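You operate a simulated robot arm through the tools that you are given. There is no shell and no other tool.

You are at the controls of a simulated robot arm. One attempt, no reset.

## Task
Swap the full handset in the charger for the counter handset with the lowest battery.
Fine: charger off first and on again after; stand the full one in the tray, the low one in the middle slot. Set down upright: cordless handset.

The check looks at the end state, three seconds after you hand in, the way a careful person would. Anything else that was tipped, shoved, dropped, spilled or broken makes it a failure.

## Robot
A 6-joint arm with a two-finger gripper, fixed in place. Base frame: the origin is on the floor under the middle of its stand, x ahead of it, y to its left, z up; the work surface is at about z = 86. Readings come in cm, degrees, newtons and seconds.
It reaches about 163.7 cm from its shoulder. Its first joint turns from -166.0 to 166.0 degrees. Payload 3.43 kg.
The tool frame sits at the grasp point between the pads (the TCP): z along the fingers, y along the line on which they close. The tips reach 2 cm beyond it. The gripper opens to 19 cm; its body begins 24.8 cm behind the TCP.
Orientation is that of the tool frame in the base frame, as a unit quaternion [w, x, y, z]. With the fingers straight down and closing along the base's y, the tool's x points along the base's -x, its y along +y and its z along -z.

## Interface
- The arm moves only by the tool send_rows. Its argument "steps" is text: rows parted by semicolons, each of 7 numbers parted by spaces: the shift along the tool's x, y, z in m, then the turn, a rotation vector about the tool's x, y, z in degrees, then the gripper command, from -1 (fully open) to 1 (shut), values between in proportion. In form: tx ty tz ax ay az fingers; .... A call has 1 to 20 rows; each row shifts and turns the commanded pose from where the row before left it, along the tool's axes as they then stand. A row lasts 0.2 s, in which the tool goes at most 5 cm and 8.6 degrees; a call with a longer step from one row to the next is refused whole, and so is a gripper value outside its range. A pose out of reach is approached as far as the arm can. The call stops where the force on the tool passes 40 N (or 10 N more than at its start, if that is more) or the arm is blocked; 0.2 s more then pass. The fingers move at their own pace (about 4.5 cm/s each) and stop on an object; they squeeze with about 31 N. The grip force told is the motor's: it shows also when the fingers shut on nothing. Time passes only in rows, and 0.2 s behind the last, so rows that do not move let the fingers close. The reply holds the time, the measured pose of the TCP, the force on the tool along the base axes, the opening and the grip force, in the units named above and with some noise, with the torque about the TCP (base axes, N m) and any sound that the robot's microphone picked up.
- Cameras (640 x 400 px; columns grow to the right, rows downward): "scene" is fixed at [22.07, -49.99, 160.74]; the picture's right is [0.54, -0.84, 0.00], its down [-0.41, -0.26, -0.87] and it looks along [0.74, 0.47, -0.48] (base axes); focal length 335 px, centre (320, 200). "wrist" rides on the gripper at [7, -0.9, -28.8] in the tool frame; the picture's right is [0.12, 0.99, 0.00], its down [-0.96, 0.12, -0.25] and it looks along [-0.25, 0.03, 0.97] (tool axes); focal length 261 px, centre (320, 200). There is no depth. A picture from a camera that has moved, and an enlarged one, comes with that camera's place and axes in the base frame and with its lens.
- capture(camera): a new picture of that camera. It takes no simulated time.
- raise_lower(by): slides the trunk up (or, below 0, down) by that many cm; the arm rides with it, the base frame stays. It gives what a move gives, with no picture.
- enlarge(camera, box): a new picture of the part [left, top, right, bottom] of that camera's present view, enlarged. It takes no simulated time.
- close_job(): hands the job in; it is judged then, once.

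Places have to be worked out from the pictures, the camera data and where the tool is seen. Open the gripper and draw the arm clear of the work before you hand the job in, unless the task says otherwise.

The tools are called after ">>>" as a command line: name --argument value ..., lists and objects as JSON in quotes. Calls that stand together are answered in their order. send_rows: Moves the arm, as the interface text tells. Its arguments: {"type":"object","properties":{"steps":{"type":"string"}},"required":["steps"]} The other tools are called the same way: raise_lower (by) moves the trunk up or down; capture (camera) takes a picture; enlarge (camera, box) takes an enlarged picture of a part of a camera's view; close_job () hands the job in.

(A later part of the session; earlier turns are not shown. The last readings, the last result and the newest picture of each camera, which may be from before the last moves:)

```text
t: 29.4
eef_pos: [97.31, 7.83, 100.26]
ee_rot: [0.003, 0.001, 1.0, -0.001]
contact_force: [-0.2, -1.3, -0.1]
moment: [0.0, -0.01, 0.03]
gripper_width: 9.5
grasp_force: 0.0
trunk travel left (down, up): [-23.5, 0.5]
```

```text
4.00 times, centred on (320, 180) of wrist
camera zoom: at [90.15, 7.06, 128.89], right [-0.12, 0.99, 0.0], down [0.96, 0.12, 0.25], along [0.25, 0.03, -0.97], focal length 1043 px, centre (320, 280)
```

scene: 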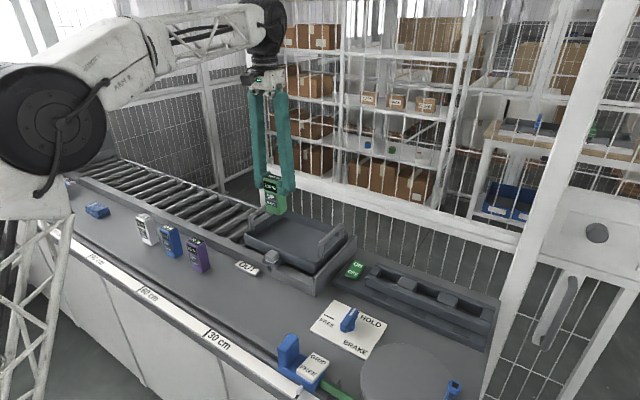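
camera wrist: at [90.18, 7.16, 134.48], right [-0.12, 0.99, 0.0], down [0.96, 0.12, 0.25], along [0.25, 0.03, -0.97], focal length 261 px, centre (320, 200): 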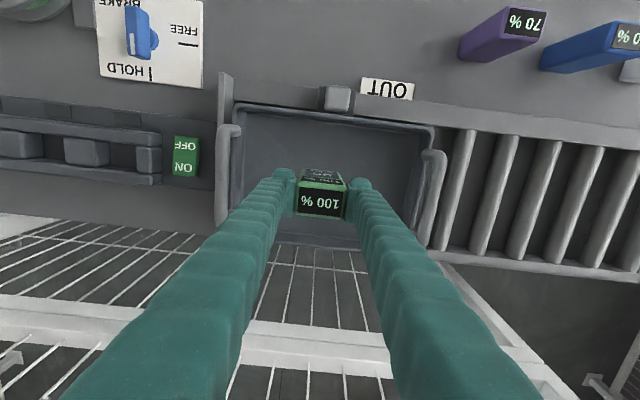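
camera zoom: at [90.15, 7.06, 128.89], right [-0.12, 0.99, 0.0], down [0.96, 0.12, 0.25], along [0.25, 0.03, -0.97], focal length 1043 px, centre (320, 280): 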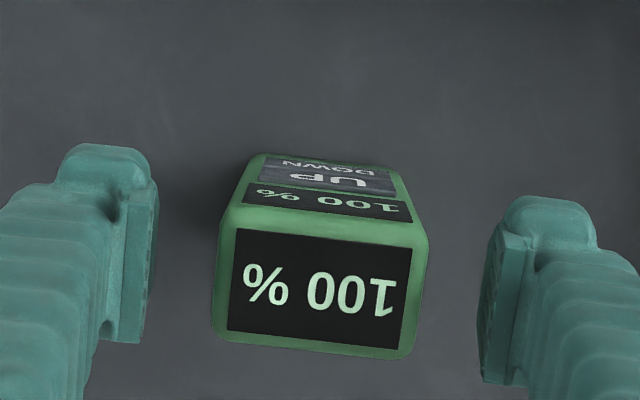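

The green handset stands upright on its own in the tray. I rise clear and travel to above the blue 20 % handset.

>>> send_rows --steps "0 0 -0.01 0 0 0 0;0 0 -0.03 0 0 0 0;0 0 -0.04 0 0 0 0;0 0 -0.04 0 0 0 0;0 0 -0.04 0 0 0 0;0 0 -0.04 0 0 0 0;0.023 0.035 0 0 0 0 0;0.023 0.035 0 0 0 0 0;0.023 0.035 0 0 0 0 0;0.023 0.035 0 0 0 0 0;0.023 0.035 0 0 0 0 0;0.023 0.035 0 0 0 0 0;0.023 0.035 0 0 0 0 0;0.023 0.035 0 0 0 0 0;0.023 0.035 0 0 0 0 0;0.023 0.035 0 0 0 0 0;0 0 0 0 0 0 0"

>>> capture --camera "wrist"

>>> capture --camera "scene"

```text
t: 33.0
eef_pos: [74.16, 43.03, 119.87]
ee_rot: [0.004, 0.0, 1.0, -0.002]
contact_force: [-1.1, 0.0, 0.1]
moment: [0.0, -0.03, 0.03]
gripper_width: 9.51
grasp_force: 0.1
trunk travel left (down, up): [-23.5, 0.5]
```

```text
taken
camera wrist: at [66.88, 42.33, 148.57], right [-0.12, 0.99, 0.0], down [0.96, 0.11, 0.25], along [0.25, 0.03, -0.97], focal length 261 px, centre (320, 200)
```

wrist: 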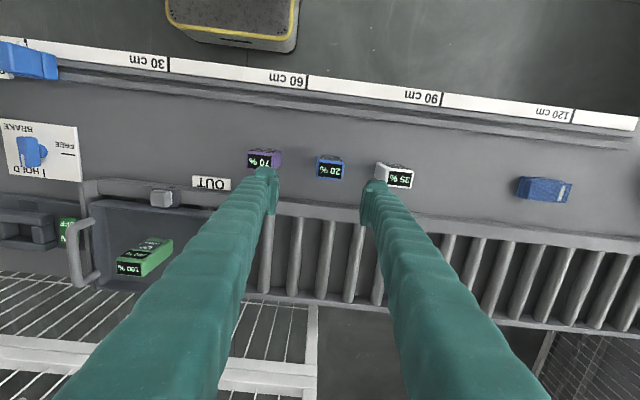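

```text
taken
```

scene: 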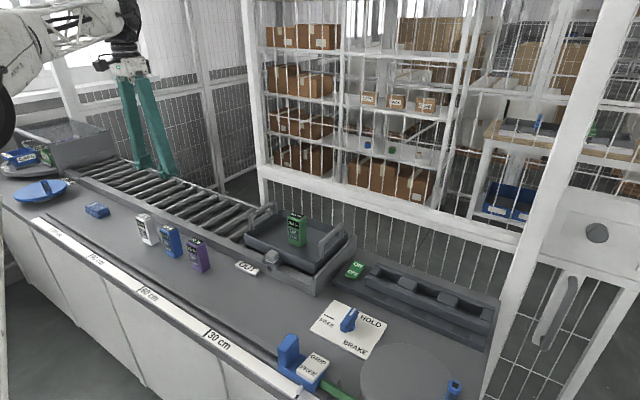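

>>> enlarge --camera "wrist" --box '[240, 130, 420, 230]'

>>> enlarge --camera "wrist" --box '[300, 145, 364, 185]'

>>> enlarge --camera "scene" --box '[120, 190, 230, 280]'

```text
3.56 times, centred on (330, 180) of wrist
camera zoom: at [66.88, 42.33, 148.57], right [-0.12, 0.99, 0.0], down [0.96, 0.11, 0.25], along [0.25, 0.03, -0.97], focal length 927 px, centre (284, 271)
```

zoom: 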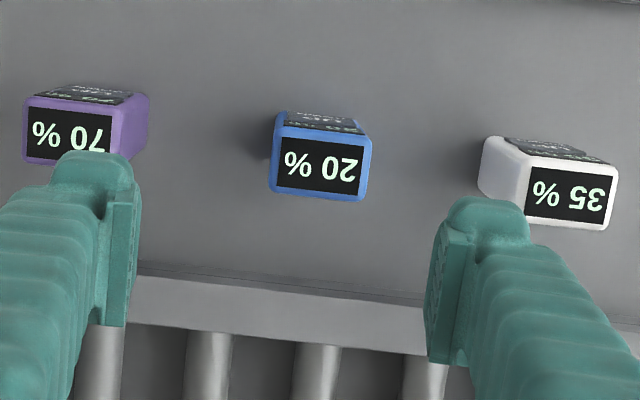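

```text
10.00 times, centred on (332, 165) of wrist
camera zoom: at [66.88, 42.33, 148.57], right [-0.12, 0.99, 0.0], down [0.96, 0.11, 0.25], along [0.25, 0.03, -0.97], focal length 2606 px, centre (200, 550)
```

zoom: 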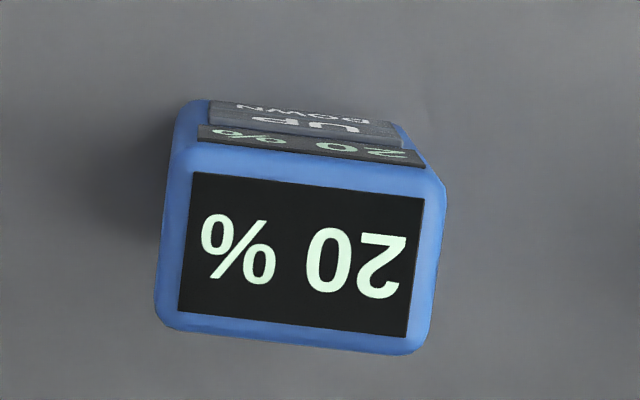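

```text
4.44 times, centred on (175, 235) of scene
camera zoom: at [22.07, -49.99, 160.74], right [0.54, -0.84, 0.0], down [-0.41, -0.26, -0.87], along [0.74, 0.47, -0.48], focal length 1491 px, centre (964, 44)
```

zoom: 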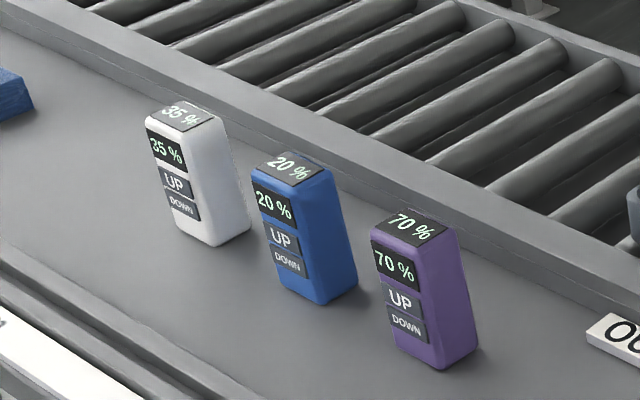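

The blue handset's top is near (73.8, 45.1), z about 97.5, square with the tool, and its neighbours leave about 2 cm on each side of the fingers. I centre on it, narrow the opening to 8.5 cm and lower partway.

>>> send_rows --steps "0.0014 0.0197 0 0 0 0 0.105;0 0 0 0 0 0 0.105;0 0 0.04 0 0 0 0.105;0 0 0.04 0 0 0 0.105;0 0 0.04 0 0 0 0.105;0 0 0.02 0 0 0 0.105;0 0 0 0 0 0 0.105;0 0 0 0 0 0 0.105"

>>> enlarge --camera "wrist" --box '[240, 130, 400, 230]'

>>> enlarge --camera "scene" --box '[120, 190, 230, 280]'

```text
t: 34.8
eef_pos: [74.25, 44.73, 105.96]
ee_rot: [0.003, 0.0, 1.0, -0.001]
contact_force: [0.4, -0.1, -0.5]
moment: [0.0, -0.03, 0.01]
gripper_width: 8.52
grasp_force: 0.0
trunk travel left (down, up): [-23.5, 0.5]
```

```text
4.00 times, centred on (320, 180) of wrist
camera zoom: at [67.06, 44.02, 134.57], right [-0.12, 0.99, 0.0], down [0.96, 0.12, 0.25], along [0.25, 0.03, -0.97], focal length 1043 px, centre (320, 280)
```

zoom: 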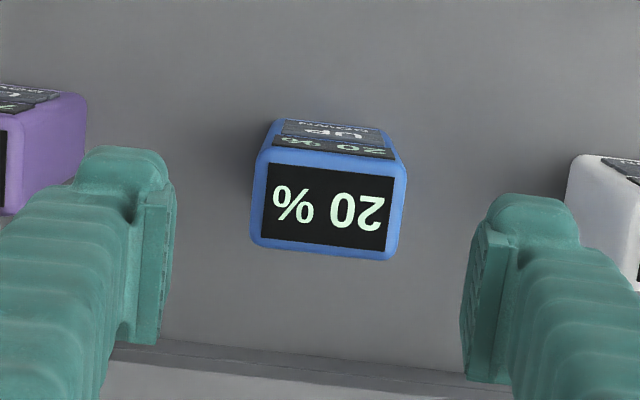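

```text
4.44 times, centred on (175, 235) of scene
camera zoom: at [22.07, -49.99, 160.74], right [0.54, -0.84, 0.0], down [-0.41, -0.26, -0.87], along [0.74, 0.47, -0.48], focal length 1491 px, centre (964, 44)
```

zoom: 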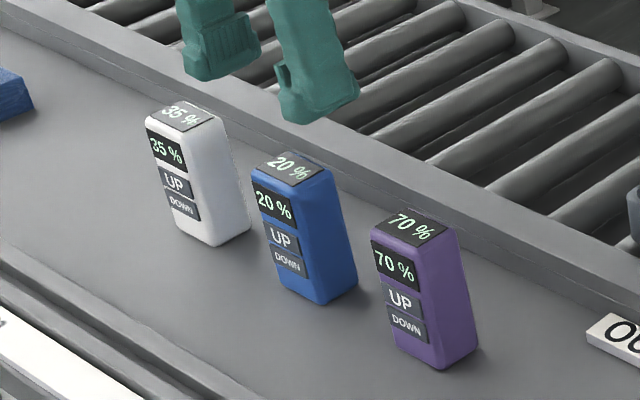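

Refined: blue's top is at (73.95, 45.12), z ≈ 97.2. I correct the offset by a few millimetres, narrow the opening to 7.5 cm for more clearance to the purple one, and descend most of the way.

>>> send_rows --steps "0.004 0.005 0 0 0 0 0.21;0 0 0 0 0 0 0.21;0 0 0.03 0 0 0 0.21;0 0 0.02 0 0 0 0.21;0 0 0 0 0 0 0.21"

>>> enlarge --camera "wrist" --box '[240, 130, 400, 230]'

>>> enlarge --camera "scene" --box '[120, 190, 230, 280]'

```text
t: 36.0
eef_pos: [73.85, 45.2, 100.86]
ee_rot: [0.004, 0.0, 1.0, -0.002]
contact_force: [0.1, 0.7, 0.1]
moment: [-0.01, 0.02, 0.02]
gripper_width: 7.47
grasp_force: 0.1
trunk travel left (down, up): [-23.5, 0.5]
```

```text
4.00 times, centred on (320, 180) of wrist
camera zoom: at [66.71, 44.51, 129.55], right [-0.12, 0.99, 0.0], down [0.96, 0.12, 0.25], along [0.25, 0.03, -0.97], focal length 1043 px, centre (320, 280)
```

zoom: 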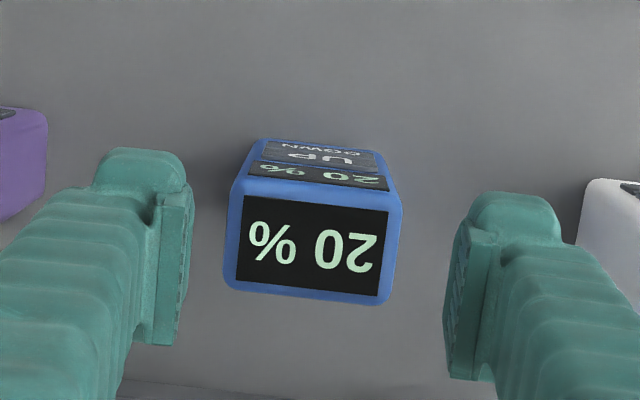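

```text
4.44 times, centred on (175, 235) of scene
camera zoom: at [22.07, -49.99, 160.74], right [0.54, -0.84, 0.0], down [-0.41, -0.26, -0.87], along [0.74, 0.47, -0.48], focal length 1491 px, centre (964, 44)
```

zoom: 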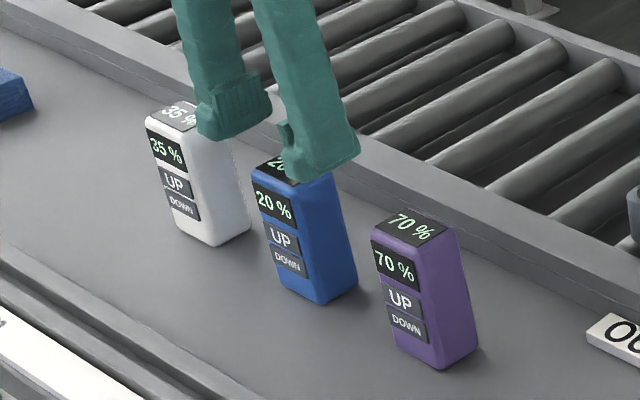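

The picture shows blue sitting 2 mm further forward and 2 mm to the right of the reference grip. I correct that and descend 5.6 cm to the same grip depth, without closing yet.

>>> send_rows --steps "-0.0018 -0.0024 0 0 0 0 0.21;0 0 0.02 0 0 0 0.21;0 0 0.02 0 0 0 0.21;0 0 0.01 0 0 0 0.21;0 0 0.006 0 0 0 0.21;0 0 0 0 0 0 0.21"

>>> enlarge --camera "wrist" --box '[240, 130, 400, 230]'

>>> enlarge --camera "scene" --box '[120, 190, 230, 280]'

```text
t: 37.4
eef_pos: [74.17, 45.18, 95.47]
ee_rot: [0.004, 0.001, 1.0, -0.002]
contact_force: [-0.5, 0.5, 0.3]
moment: [0.03, 0.0, -0.01]
gripper_width: 7.5
grasp_force: 0.2
trunk travel left (down, up): [-23.5, 0.5]
```

```text
4.00 times, centred on (320, 180) of wrist
camera zoom: at [66.86, 44.33, 123.98], right [-0.12, 0.99, 0.0], down [0.96, 0.12, 0.25], along [0.25, 0.03, -0.97], focal length 1043 px, centre (320, 280)
```

zoom: 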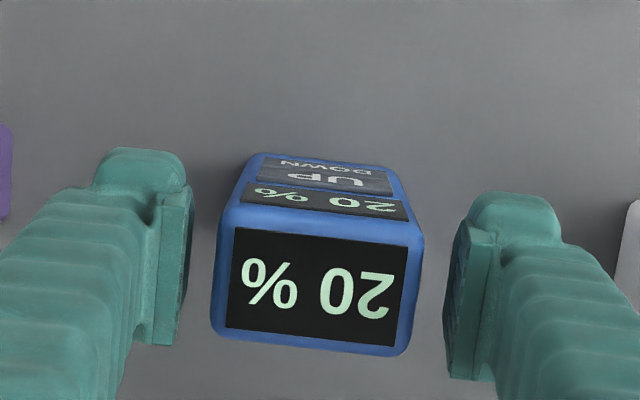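

```text
4.44 times, centred on (175, 235) of scene
camera zoom: at [22.07, -49.99, 160.74], right [0.54, -0.84, 0.0], down [-0.41, -0.26, -0.87], along [0.74, 0.47, -0.48], focal length 1491 px, centre (964, 44)
```

zoom: 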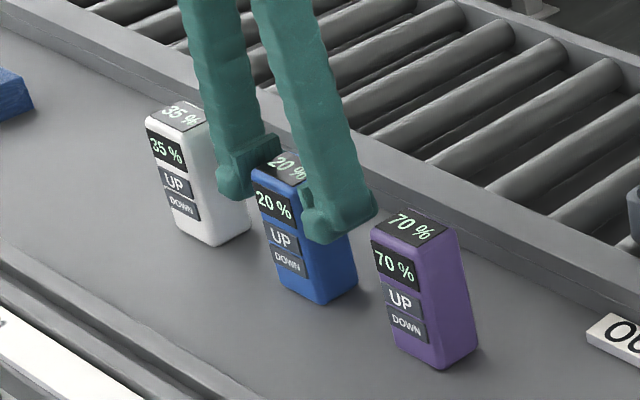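

The handset now sits in the picture within a pixel or two of the reference grip. I close on it.

>>> send_rows --steps "0 0 0 0 0 0 0.35;0 0 0 0 0 0 1;0 0 0 0 0 0 1;0 0 0 0 0 0 1;0 0 0 0 0 0 1"

>>> enlarge --camera "wrist" --box '[240, 130, 400, 230]'

>>> enlarge --camera "wrist" --box '[285, 160, 357, 205]'

>>> enlarge --camera "scene" --box '[120, 190, 230, 280]'

```text
t: 38.6
eef_pos: [74.1, 44.97, 95.38]
ee_rot: [0.003, 0.0, 1.0, -0.001]
contact_force: [-0.2, 0.1, 0.2]
moment: [-0.01, 0.01, -0.03]
gripper_width: 5.49
grasp_force: 31.3
trunk travel left (down, up): [-23.5, 0.5]
```

```text
4.00 times, centred on (320, 180) of wrist
camera zoom: at [66.86, 44.32, 123.99], right [-0.12, 0.99, 0.0], down [0.96, 0.12, 0.25], along [0.25, 0.03, -0.97], focal length 1043 px, centre (320, 280)
```

zoom: 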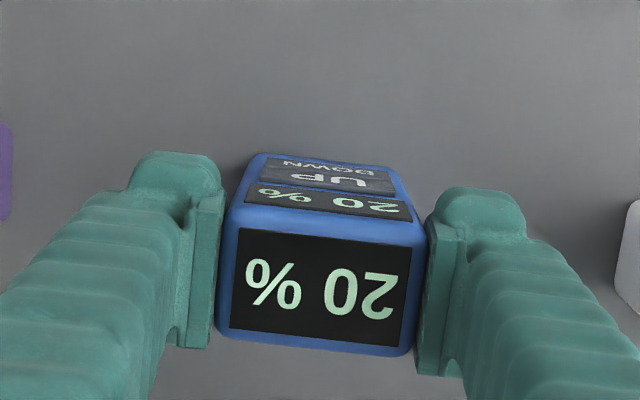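

```text
8.89 times, centred on (321, 182) of wrist
camera zoom: at [66.86, 44.32, 123.99], right [-0.12, 0.99, 0.0], down [0.96, 0.12, 0.25], along [0.25, 0.03, -0.97], focal length 2317 px, centre (311, 356)
```

zoom: 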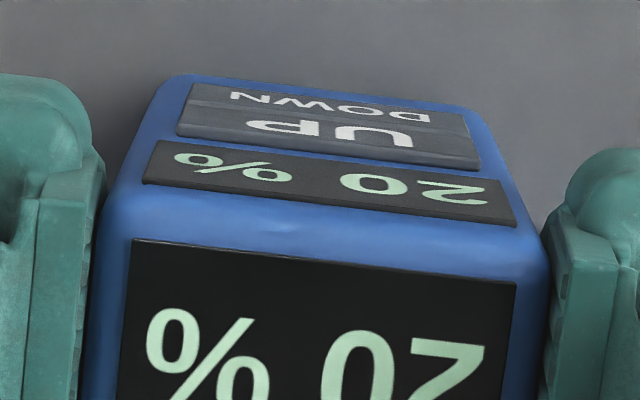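

```text
4.44 times, centred on (175, 235) of scene
camera zoom: at [22.07, -49.99, 160.74], right [0.54, -0.84, 0.0], down [-0.41, -0.26, -0.87], along [0.74, 0.47, -0.48], focal length 1491 px, centre (964, 44)
```

zoom: 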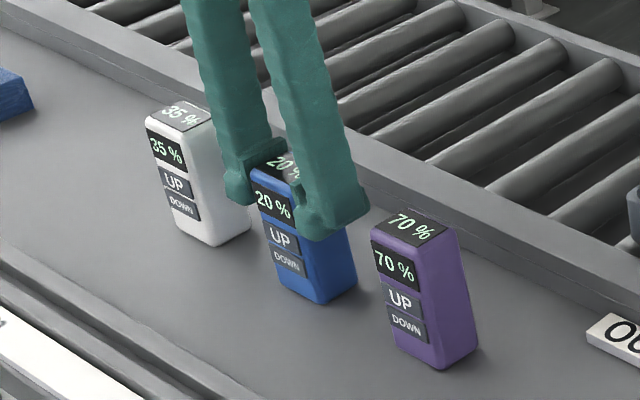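

Held at 5.49 cm. In the grip it sits about 1.5 mm further forward and about 3–4 mm lower than the green did, otherwise identical. I lift it straight up, slowly at first.

>>> send_rows --steps "0 0 -0.005 0 0 0 1;0 0 -0.01 0 0 0 1;0 0 -0.02 0 0 0 1;0 0 -0.03 0 0 0 1;0 0 -0.03 0 0 0 1;0 0 -0.03 0 0 0 1;0 0 -0.03 0 0 0 1;0 0 -0.015 0 0 0 1;0 0 0 0 0 0 1"

>>> capture --camera "scene"

>>> enlarge --camera "wrist" --box '[240, 130, 400, 230]'

```text
t: 40.6
eef_pos: [73.89, 45.23, 112.08]
ee_rot: [0.004, 0.001, 1.0, -0.002]
contact_force: [0.1, 0.1, -1.4]
moment: [0.04, -0.01, -0.02]
gripper_width: 5.5
grasp_force: 31.5
trunk travel left (down, up): [-23.5, 0.5]
```

```text
taken
```

scene: 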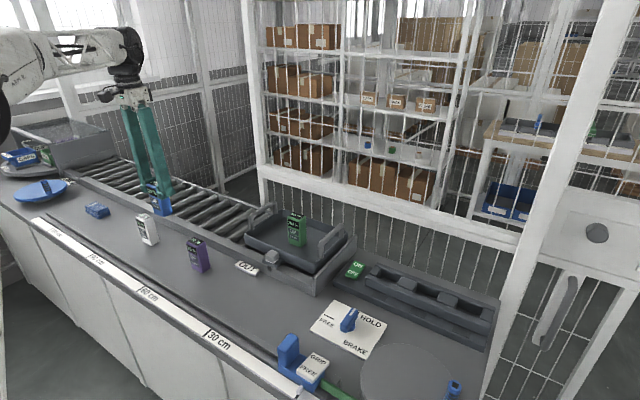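

```text
4.00 times, centred on (320, 180) of wrist
camera zoom: at [66.82, 44.54, 140.84], right [-0.12, 0.99, 0.0], down [0.96, 0.12, 0.25], along [0.25, 0.03, -0.97], focal length 1043 px, centre (320, 280)
```

zoom: 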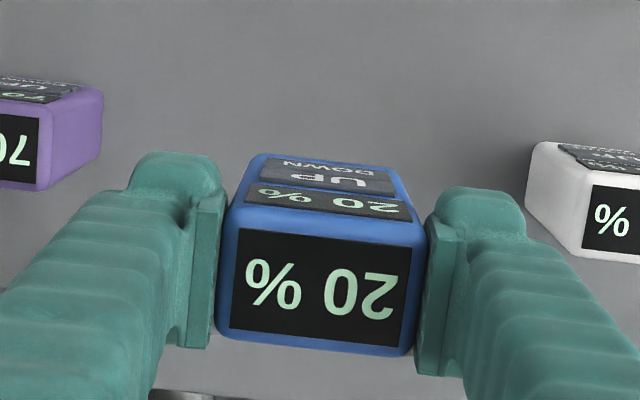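

It's clear and the grip is unchanged. I carry it along in front of the tray at x ≈ 74–80 toward the charger, about 16 cm above the counter.

>>> send_rows --steps "-0.0034 -0.03 0 0 0 0 1;-0.0034 -0.0465 0 0 0 0 1;-0.0034 -0.0465 0 0 0 0 1;-0.0034 -0.0465 0 0 0 0 1;-0.0034 -0.0465 0 0 0 0 1;-0.0034 -0.0465 0 0 0 0 1;-0.0034 -0.0465 0 0 0 0 1;-0.0034 -0.0465 0 0 0 0 1;-0.0034 -0.0465 0 0 0 0 1;-0.0034 -0.0465 0 0 0 0 1;-0.0034 -0.0465 0 0 0 0 1;-0.0034 -0.0465 0 0 0 0 1;-0.0034 -0.0465 0 0 0 0 1;-0.0034 -0.0465 0 0 0 0 1;-0.0034 -0.0465 0 0 0 0 1;-0.0034 -0.0465 0 0 0 0 1;-0.0034 -0.0465 0 0 0 0 1;-0.0034 -0.03 0 0 0 0 1;0 -0.018 0 0 0 0 1;0 0 0 0 0 0 1"

>>> capture --camera "wrist"

>>> capture --camera "scene"

```text
t: 44.8
eef_pos: [80.01, -37.07, 112.75]
ee_rot: [0.003, 0.0, 1.0, -0.002]
contact_force: [1.3, -0.9, -2.9]
moment: [0.02, 0.02, -0.01]
gripper_width: 5.5
grasp_force: 31.2
trunk travel left (down, up): [-23.5, 0.5]
```

```text
taken
camera wrist: at [72.83, -37.86, 141.43], right [-0.12, 0.99, 0.0], down [0.96, 0.12, 0.25], along [0.25, 0.03, -0.97], focal length 261 px, centre (320, 200)
```

wrist: 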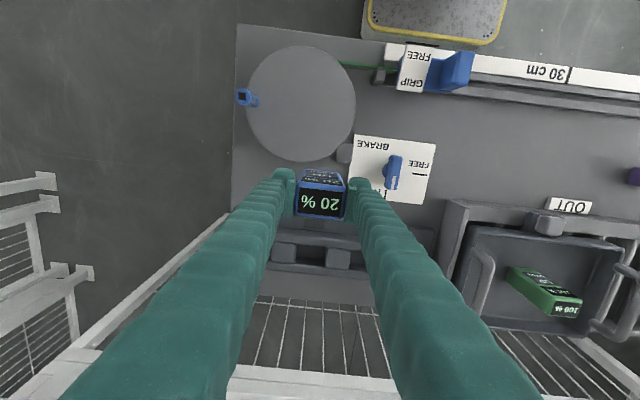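

```text
taken
```

scene: 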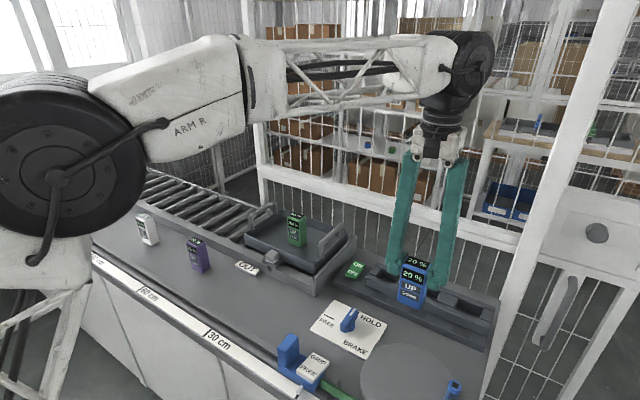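

I move forward to over the middle slot, then check alignment with the camera before going down.

>>> send_rows --steps "-0.03 0 0 0 0 0 1;-0.03 0 0 0 0 0 1;-0.03 0 0.003 0 0 0 1;-0.03 0 0.003 0 0 0 1;-0.03 0.0017 0.003 0 0 0 1;-0.02 0 0.003 0 0 0 1;-0.0094 0 0 0 0 0 1;0 0 0 0 0 0 1;0 0 0 0 0 0 1"

>>> enlarge --camera "wrist" --box '[240, 130, 400, 230]'

>>> enlarge --camera "scene" --box '[380, 230, 490, 320]'

```text
t: 46.8
eef_pos: [97.94, -36.89, 111.56]
ee_rot: [0.003, 0.001, 1.0, -0.002]
contact_force: [0.4, 0.5, -1.5]
moment: [-0.02, 0.0, -0.02]
gripper_width: 5.5
grasp_force: 30.7
trunk travel left (down, up): [-23.5, 0.5]
```

```text
4.00 times, centred on (320, 180) of wrist
camera zoom: at [90.76, -37.7, 140.22], right [-0.12, 0.99, 0.0], down [0.96, 0.12, 0.25], along [0.25, 0.03, -0.97], focal length 1043 px, centre (320, 280)
```

zoom: 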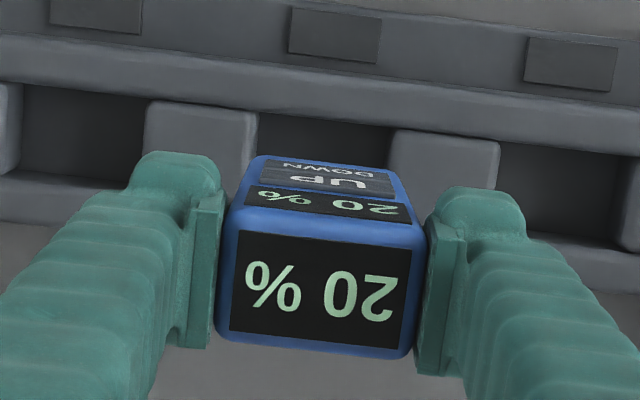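

```text
4.44 times, centred on (435, 275) of scene
camera zoom: at [22.07, -49.99, 160.74], right [0.54, -0.84, 0.0], down [-0.41, -0.26, -0.87], along [0.74, 0.47, -0.48], focal length 1491 px, centre (-191, -133)
```

zoom: 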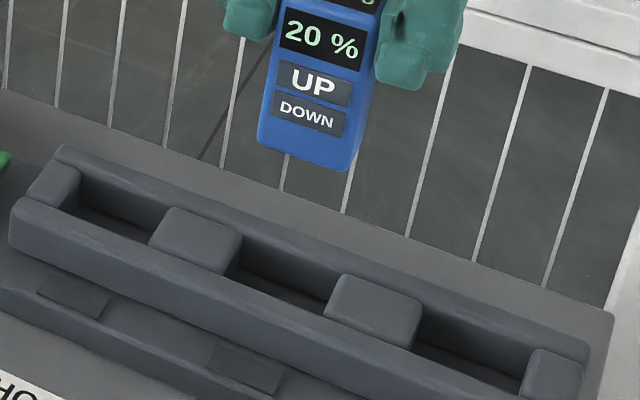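

The camera reads (90.76, -37.70), right on target, and the handset lines up between the two dividers. I lower 7 cm so its bottom comes near the slot mouth and look again.

>>> send_rows --steps "0 0 0.02 0 0 0 1;0 0 0.02 0 0 0 1;0 0 0.02 0 0 0 1;0 0 0.01 0 0 0 1;0 0 0 0 0 0 1;0 0 0 0 0 0 1"

>>> enlarge --camera "wrist" --box '[240, 130, 400, 230]'

>>> enlarge --camera "scene" --box '[390, 245, 480, 315]'

```text
t: 48.2
eef_pos: [97.87, -36.97, 104.52]
ee_rot: [0.004, 0.001, 1.0, -0.001]
contact_force: [0.5, 0.2, -2.8]
moment: [0.03, 0.05, 0.02]
gripper_width: 5.48
grasp_force: 31.2
trunk travel left (down, up): [-23.5, 0.5]
```

```text
4.00 times, centred on (320, 180) of wrist
camera zoom: at [90.71, -37.71, 133.15], right [-0.12, 0.99, 0.0], down [0.96, 0.12, 0.25], along [0.25, 0.03, -0.97], focal length 1043 px, centre (320, 280)
```

zoom: 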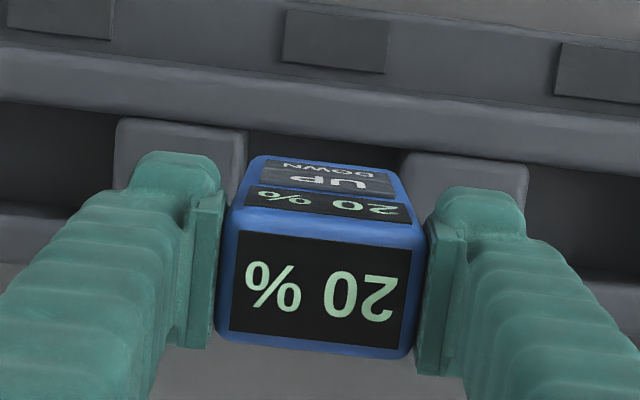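

```text
5.71 times, centred on (435, 280) of scene
camera zoom: at [22.07, -49.99, 160.74], right [0.54, -0.84, 0.0], down [-0.41, -0.26, -0.87], along [0.74, 0.47, -0.48], focal length 1916 px, centre (-337, -257)
```

zoom: 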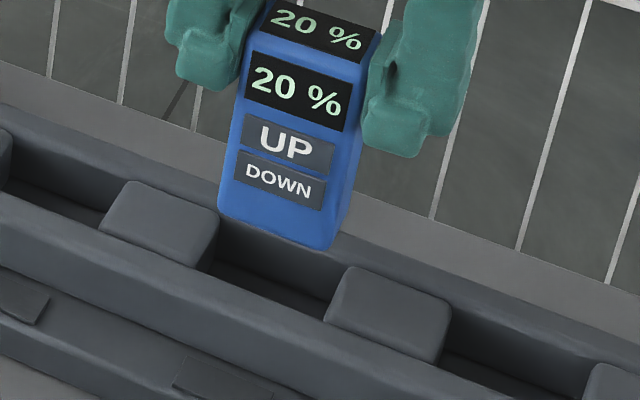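

The handset is poised right above the middle slot. I lower into it in small steps, checking the forces.

>>> send_rows --steps "-0.0005 0 0.005 0 0 0 1;0 0 0.005 0 0 0 1;0 0 0.005 0 0 0 1;0 0 0.005 0 0 0 1;0 0 0 0 0 0 1"

>>> enlarge --camera "wrist" --box '[240, 130, 400, 230]'

>>> enlarge --camera "scene" --box '[390, 245, 480, 315]'

```text
t: 49.4
eef_pos: [97.96, -37.11, 102.49]
ee_rot: [0.003, 0.001, 1.0, -0.001]
contact_force: [0.2, 0.1, -2.0]
moment: [0.02, -0.05, 0.02]
gripper_width: 5.5
grasp_force: 30.9
trunk travel left (down, up): [-23.5, 0.5]
```

```text
4.00 times, centred on (320, 180) of wrist
camera zoom: at [90.76, -37.82, 131.2], right [-0.12, 0.99, 0.0], down [0.96, 0.12, 0.25], along [0.25, 0.03, -0.97], focal length 1043 px, centre (320, 280)
```

zoom: 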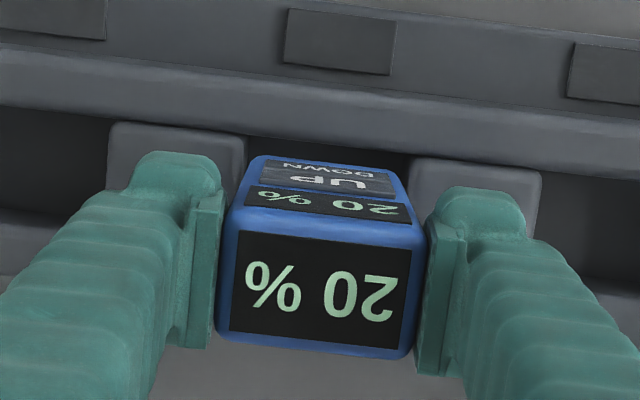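

```text
5.71 times, centred on (435, 280) of scene
camera zoom: at [22.07, -49.99, 160.74], right [0.54, -0.84, 0.0], down [-0.41, -0.26, -0.87], along [0.74, 0.47, -0.48], focal length 1916 px, centre (-337, -257)
```

zoom: 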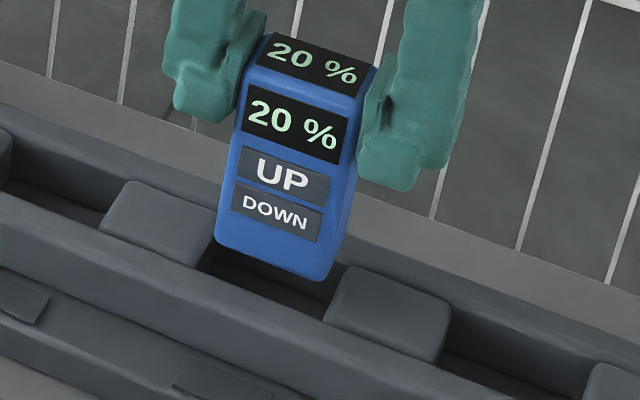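

It is entering without contact. The camera shows a 1 mm drift in y, so I correct it and go on down 2 cm.

>>> send_rows --steps "0 0.0013 0.002 0 0 0 1;0 0 0.005 0 0 0 1;0 0 0.005 0 0 0 1;0 0 0.005 0 0 0 1;0 0 0 0 0 0 1"

>>> enlarge --camera "wrist" --box '[240, 130, 400, 230]'

>>> enlarge --camera "scene" --box '[390, 245, 480, 315]'

```text
t: 50.6
eef_pos: [98.0, -36.91, 100.8]
ee_rot: [0.005, 0.001, 1.0, -0.001]
contact_force: [-0.4, 1.4, -2.2]
moment: [0.01, -0.03, 0.03]
gripper_width: 5.5
grasp_force: 30.6
trunk travel left (down, up): [-23.5, 0.5]
```

```text
4.00 times, centred on (320, 180) of wrist
camera zoom: at [90.87, -37.64, 129.51], right [-0.12, 0.99, 0.0], down [0.96, 0.12, 0.25], along [0.25, 0.03, -0.97], focal length 1043 px, centre (320, 280)
```

zoom: 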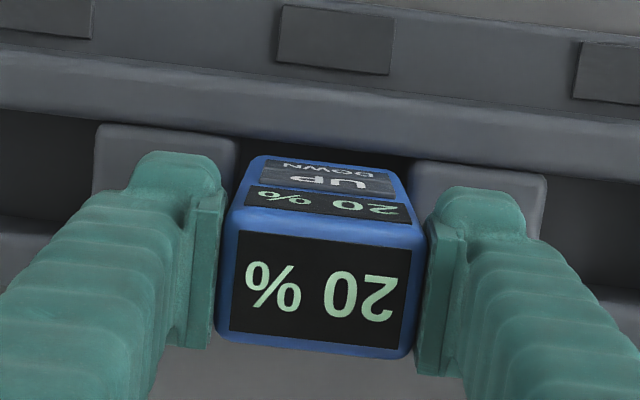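

```text
5.71 times, centred on (435, 280) of scene
camera zoom: at [22.07, -49.99, 160.74], right [0.54, -0.84, 0.0], down [-0.41, -0.26, -0.87], along [0.74, 0.47, -0.48], focal length 1916 px, centre (-337, -257)
```

zoom: 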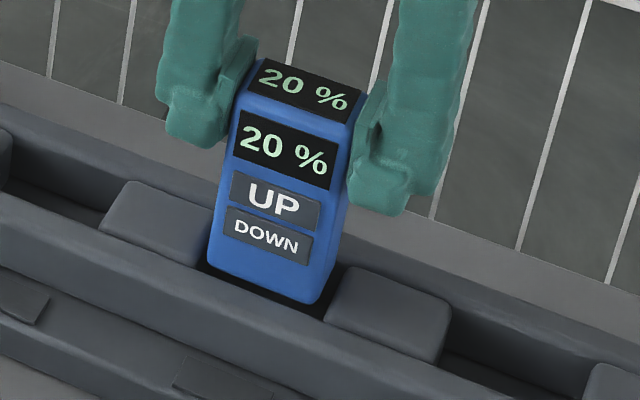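

Still free of contact, and the bottom is inside the slot. I nudge back 1 mm and lower another 2 cm.

>>> send_rows --steps "0.001 0 0.004 0 0 0 1;0 0 0.005 0 0 0 1;0 0 0.005 0 0 0 1;0 0 0.005 0 0 0 1;0 0 0 0 0 0 1"

>>> enlarge --camera "wrist" --box '[240, 130, 400, 230]'

>>> enlarge --camera "scene" --box '[390, 245, 480, 315]'

```text
t: 51.8
eef_pos: [97.97, -36.86, 98.83]
ee_rot: [0.003, 0.001, 1.0, -0.001]
contact_force: [-0.9, -1.4, -1.3]
moment: [0.0, -0.02, 0.02]
gripper_width: 5.53
grasp_force: 31.0
trunk travel left (down, up): [-23.5, 0.5]
```

```text
4.00 times, centred on (320, 180) of wrist
camera zoom: at [90.83, -37.68, 127.58], right [-0.12, 0.99, 0.0], down [0.96, 0.12, 0.25], along [0.25, 0.03, -0.97], focal length 1043 px, centre (320, 280)
```

zoom: 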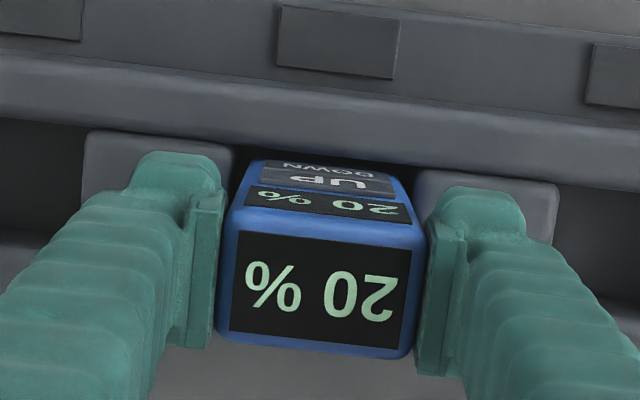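

```text
5.71 times, centred on (435, 280) of scene
camera zoom: at [22.07, -49.99, 160.74], right [0.54, -0.84, 0.0], down [-0.41, -0.26, -0.87], along [0.74, 0.47, -0.48], focal length 1916 px, centre (-337, -257)
```

zoom: 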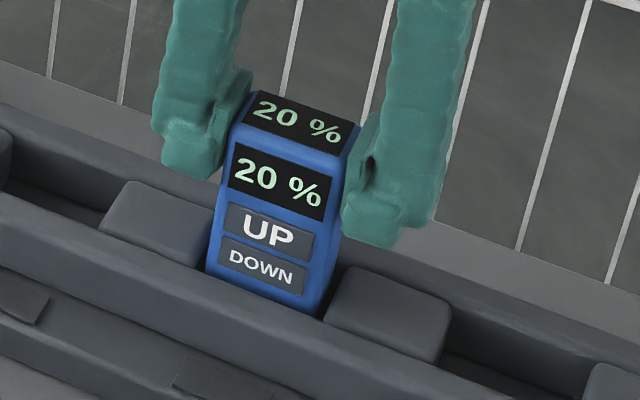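

About 1 cm remains. I lower in 2–3 mm steps until it seats.

>>> send_rows --steps "0 0 0.003 0 0 0 1;0 0 0.003 0 0 0 1;0 0 0.002 0 0 0 1;0 0 0 0 0 0 1"

>>> enlarge --camera "wrist" --box '[285, 160, 357, 205]'

```text
t: 52.8
eef_pos: [98.02, -36.95, 98.15]
ee_rot: [0.005, 0.001, 1.0, -0.001]
contact_force: [0.8, 0.0, -2.7]
moment: [0.0, -0.02, -0.02]
gripper_width: 5.54
grasp_force: 31.1
trunk travel left (down, up): [-23.5, 0.5]
```

```text
8.89 times, centred on (321, 182) of wrist
camera zoom: at [90.82, -37.64, 126.81], right [-0.12, 0.99, 0.0], down [0.96, 0.12, 0.25], along [0.25, 0.03, -0.97], focal length 2317 px, centre (311, 356)
```

zoom: 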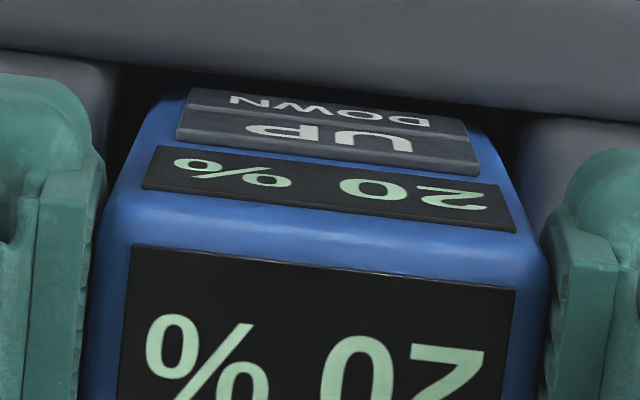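

>>> send_rows --steps "0 0 0.002 0 0 0 1;0 0 0.002 0 0 0 1;0 0 0 0 0 0 1"

>>> enlarge --camera "scene" --box '[390, 245, 480, 315]'

```text
t: 53.6
eef_pos: [98.0, -36.87, 97.84]
ee_rot: [0.004, 0.001, 1.0, -0.001]
contact_force: [0.3, -0.4, 0.3]
moment: [0.03, 0.04, 0.04]
gripper_width: 5.51
grasp_force: 31.0
trunk travel left (down, up): [-23.5, 0.5]
```

```text
5.71 times, centred on (435, 280) of scene
camera zoom: at [22.07, -49.99, 160.74], right [0.54, -0.84, 0.0], down [-0.41, -0.26, -0.87], along [0.74, 0.47, -0.48], focal length 1916 px, centre (-337, -257)
```

zoom: 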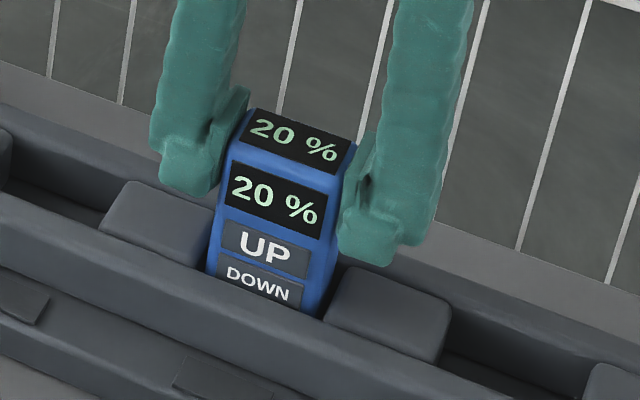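

The weight on the tool has just come off, so it is touching. I lower another 2 mm to confirm it is seated.

>>> send_rows --steps "0 0 0.002 0 0 0 1;0 0 0.001 0 0 0 1;0 0 0 0 0 0 1"

>>> enlarge --camera "scene" --box '[400, 255, 480, 305]'

>>> enlarge --camera "wrist" --box '[285, 160, 357, 205]'

```text
t: 54.4
eef_pos: [97.93, -37.01, 97.92]
ee_rot: [0.005, 0.001, 1.0, -0.003]
contact_force: [5.2, -3.3, 31.6]
moment: [0.06, -0.09, 0.01]
gripper_width: 5.51
grasp_force: 30.7
trunk travel left (down, up): [-23.5, 0.5]
```

```text
8.00 times, centred on (440, 280) of scene
camera zoom: at [22.07, -49.99, 160.74], right [0.54, -0.84, 0.0], down [-0.41, -0.26, -0.87], along [0.74, 0.47, -0.48], focal length 2683 px, centre (-640, -440)
```

zoom: 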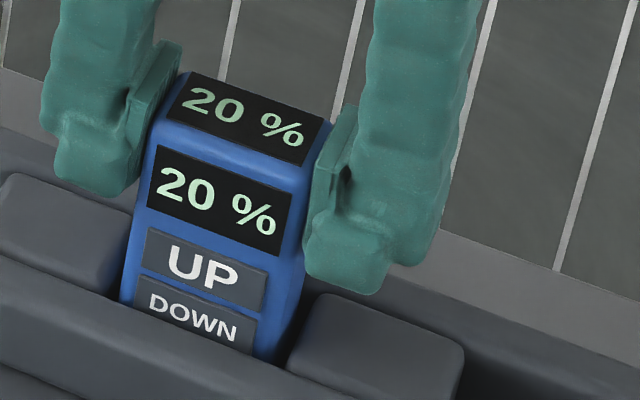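

```text
8.89 times, centred on (321, 182) of wrist
camera zoom: at [90.69, -37.66, 126.44], right [-0.12, 0.99, -0.01], down [0.96, 0.12, 0.26], along [0.26, 0.02, -0.97], focal length 2317 px, centre (311, 356)
```

zoom: 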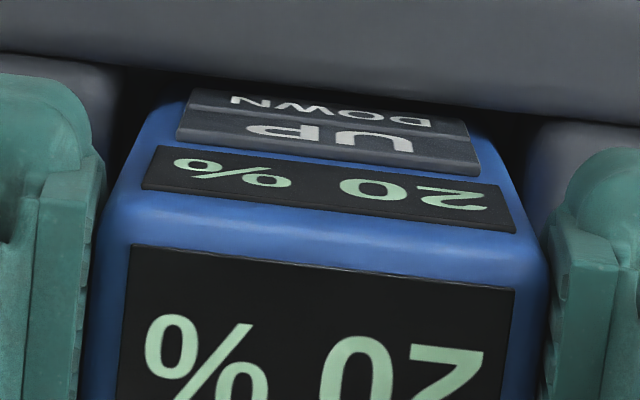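

The blue handset now sits at the same pixels the green one did: fully seated in the middle slot. I ease off 2 mm to relieve the 30 N, then open.

>>> send_rows --steps "0 0 -0.001 0 0 0 1;0 0 -0.001 0 0 0 1;0 0 0 0 0 0 1"

```text
t: 55.2
eef_pos: [97.99, -36.87, 97.63]
ee_rot: [0.005, 0.0, 1.0, -0.001]
contact_force: [8.4, -4.3, 27.3]
moment: [0.0, -0.45, -0.08]
gripper_width: 5.51
grasp_force: 30.8
trunk travel left (down, up): [-23.5, 0.5]
```

Force is still 27 N, so I ease up a little more.

>>> send_rows --steps "0 0 -0.001 0 0 0 1;0 0 -0.001 0 0 0 1;0 0 0 0 0 0 1"

>>> enlarge --camera "scene" --box '[400, 255, 480, 305]'

```text
t: 56.0
eef_pos: [97.87, -37.0, 97.8]
ee_rot: [0.002, 0.0, 1.0, -0.001]
contact_force: [0.9, 0.0, 6.1]
moment: [0.1, 0.01, 0.01]
gripper_width: 5.49
grasp_force: 31.6
trunk travel left (down, up): [-23.5, 0.5]
```

```text
8.00 times, centred on (440, 280) of scene
camera zoom: at [22.07, -49.99, 160.74], right [0.54, -0.84, 0.0], down [-0.41, -0.26, -0.87], along [0.74, 0.47, -0.48], focal length 2683 px, centre (-640, -440)
```

zoom: 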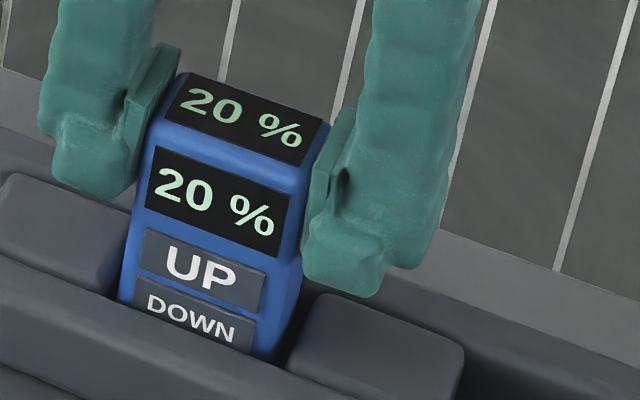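

Down to 6 N and still seated. I open the fingers moderately.

>>> send_rows --steps "0 0 0 0 0 0 0.4;0 0 0 0 0 0 0.2;0 0 0 0 0 0 0.1;0 0 0 0 0 0 0;0 0 0 0 0 0 0"

>>> enlarge --camera "scene" --box '[400, 255, 480, 305]'

>>> enlarge --camera "wrist" --box '[240, 130, 400, 230]'

```text
t: 57.2
eef_pos: [97.93, -36.93, 97.85]
ee_rot: [0.003, 0.001, 1.0, -0.002]
contact_force: [-0.6, -0.2, -0.1]
moment: [0.02, 0.01, 0.02]
gripper_width: 9.5
grasp_force: 0.1
trunk travel left (down, up): [-23.5, 0.5]
```

```text
8.00 times, centred on (440, 280) of scene
camera zoom: at [22.07, -49.99, 160.74], right [0.54, -0.84, 0.0], down [-0.41, -0.26, -0.87], along [0.74, 0.47, -0.48], focal length 2683 px, centre (-640, -440)
```

zoom: 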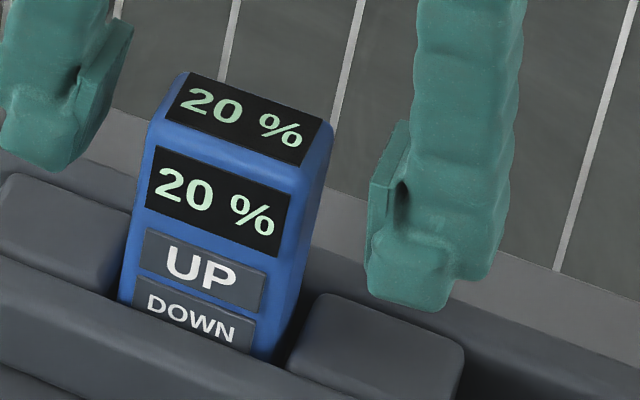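

```text
4.00 times, centred on (320, 180) of wrist
camera zoom: at [90.77, -37.71, 126.51], right [-0.12, 0.99, 0.0], down [0.96, 0.12, 0.25], along [0.25, 0.03, -0.97], focal length 1043 px, centre (320, 280)
```

zoom: 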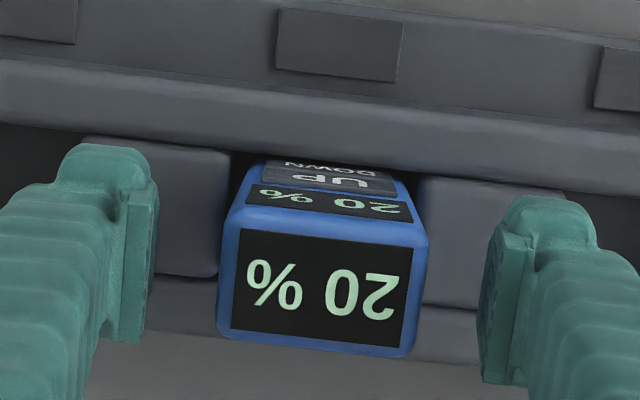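

The blue handset stands free and seated. I rise straight up, then move toward the rocker's ON end and shut the fingers on the way.

>>> send_rows --steps "0 0 -0.01 0 0 0 0;0 0 -0.03 0 0 0 0;0 0 -0.04 0 0 0 0;0 0 -0.04 0 0 0 0;0 0 -0.01 0 0 0 0;0 0.042 0 0 0 0 0.5;0 0.042 0 0 0 0 1;0 0.042 0 0 0 0 1;0 0.042 0 0 0 0 1;-0.009 0.042 0 0 0 0 1;0 0.004 0 0 0 0 1;0 0 0 0 0 0 1;0 0 0 0 0 0 1;0 0 0 0 0 0 1"

>>> enlarge --camera "scene" --box '[320, 200, 420, 300]'

>>> capture --camera "wrist"

>>> enlarge --camera "scene" --box '[400, 255, 480, 305]'

```text
t: 60.2
eef_pos: [98.71, -15.36, 110.69]
ee_rot: [0.003, 0.001, 1.0, -0.001]
contact_force: [0.9, 0.0, 0.0]
moment: [0.01, -0.02, -0.01]
gripper_width: 0.0
grasp_force: 31.1
trunk travel left (down, up): [-23.5, 0.5]
```

```text
4.00 times, centred on (370, 250) of scene
camera zoom: at [22.07, -49.99, 160.74], right [0.54, -0.84, 0.0], down [-0.41, -0.26, -0.87], along [0.74, 0.47, -0.48], focal length 1342 px, centre (120, 0)
```

zoom: 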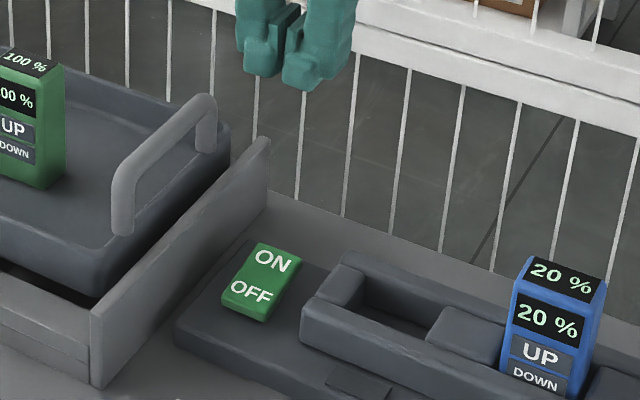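

```text
taken
camera wrist: at [91.55, -16.09, 139.35], right [-0.12, 0.99, 0.0], down [0.96, 0.12, 0.25], along [0.25, 0.03, -0.97], focal length 261 px, centre (320, 200)
```

wrist: 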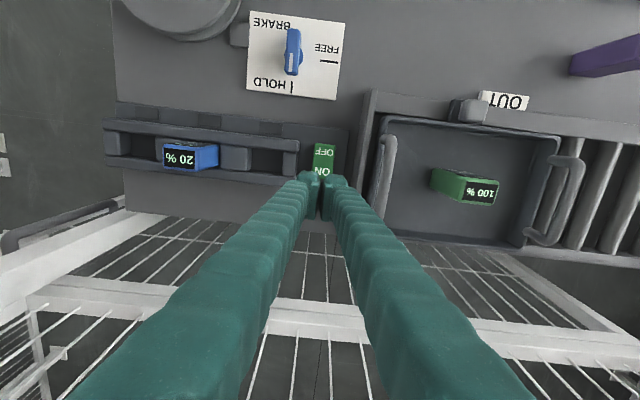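

```text
8.00 times, centred on (440, 280) of scene
camera zoom: at [22.07, -49.99, 160.74], right [0.54, -0.84, 0.0], down [-0.41, -0.26, -0.87], along [0.74, 0.47, -0.48], focal length 2683 px, centre (-640, -440)
```

zoom: 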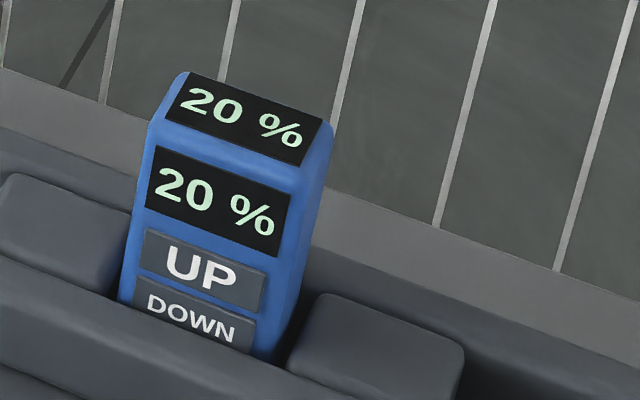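

Let me measure the ON end relative to the fingertips.

>>> enlarge --camera "wrist" --box '[280, 120, 376, 180]'

>>> enlarge --camera "scene" --box '[340, 255, 400, 295]'

```text
6.67 times, centred on (328, 150) of wrist
camera zoom: at [91.55, -16.09, 139.35], right [-0.12, 0.99, 0.0], down [0.96, 0.12, 0.25], along [0.25, 0.03, -0.97], focal length 1738 px, centre (267, 533)
```

zoom: 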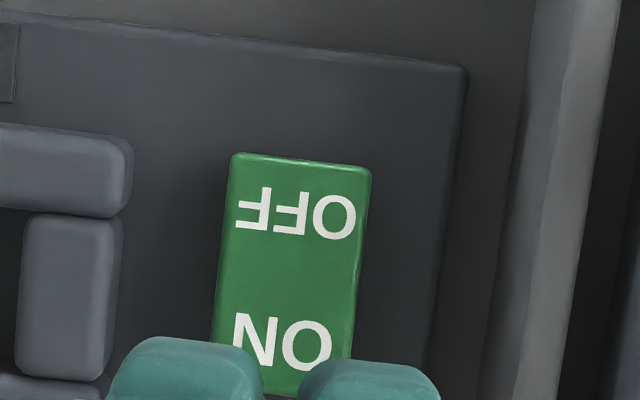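

```text
10.00 times, centred on (370, 275) of scene
camera zoom: at [22.07, -49.99, 160.74], right [0.54, -0.84, 0.0], down [-0.41, -0.26, -0.87], along [0.74, 0.47, -0.48], focal length 3354 px, centre (-180, -550)
```

zoom: 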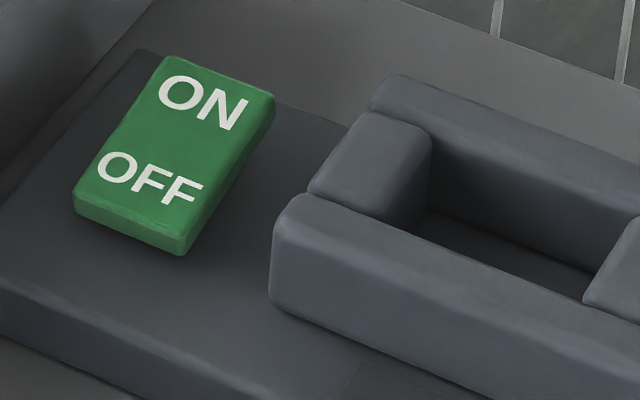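

The ON end is under the fingertips (rocker x 93.4–99.9, ON label at 98.4, y ≈ -15). I go down to just above it.

>>> send_rows --steps "-0.002 0.002 0.03 0 0 0 1;0 0 0.04 0 0 0 1;0 0 0.04 0 0 0 1;0 0 0.03 0 0 0 1;0 0 0.015 0 0 0 1;0 0 0.005 0 0 0 1;0 0 0 0 0 0 1"

>>> enlarge --camera "scene" --box '[320, 220, 460, 320]'

```text
t: 61.8
eef_pos: [99.13, -15.4, 94.85]
ee_rot: [0.003, -0.001, 1.0, -0.002]
contact_force: [-1.0, 0.4, 0.8]
moment: [-0.01, -0.04, -0.01]
gripper_width: 0.0
grasp_force: 31.3
trunk travel left (down, up): [-23.5, 0.5]
```

```text
4.00 times, centred on (390, 270) of scene
camera zoom: at [22.07, -49.99, 160.74], right [0.54, -0.84, 0.0], down [-0.41, -0.26, -0.87], along [0.74, 0.47, -0.48], focal length 1342 px, centre (40, -80)
```

zoom: 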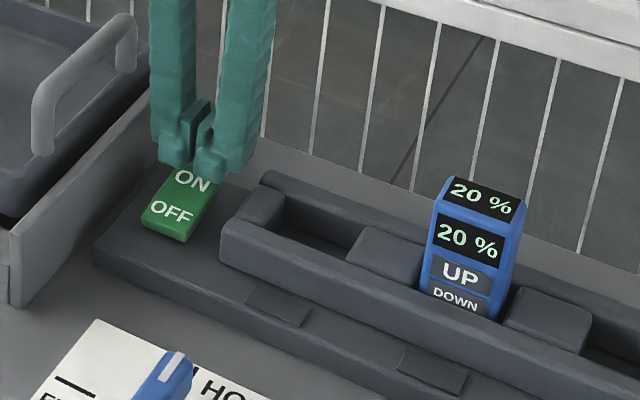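

The tips are just above the ON end. I press in 3 mm steps and watch the lamp.

>>> send_rows --steps "0 0 0.003 0 0 0 1;0 0 0.003 0 0 0 1;0 0 0.003 0 0 0 1;0 0 0.003 0 0 0 1;0 0 0.003 0 0 0 1;0 0 0.003 0 0 0 1;0 0 0.003 0 0 0 1;0 0 0 0 0 0 1"

>>> enlarge --camera "scene" --box '[320, 220, 460, 320]'

```text
t: 63.6
eef_pos: [99.1, -15.45, 92.77]
ee_rot: [0.003, -0.001, 1.0, -0.002]
contact_force: [0.4, 0.3, 0.4]
moment: [-0.01, -0.01, 0.0]
gripper_width: 0.0
grasp_force: 30.5
trunk travel left (down, up): [-23.5, 0.5]
```

```text
4.00 times, centred on (390, 270) of scene
camera zoom: at [22.07, -49.99, 160.74], right [0.54, -0.84, 0.0], down [-0.41, -0.26, -0.87], along [0.74, 0.47, -0.48], focal length 1342 px, centre (40, -80)
```

zoom: 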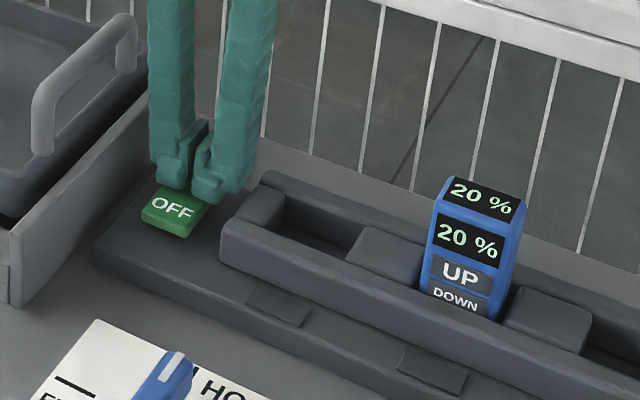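

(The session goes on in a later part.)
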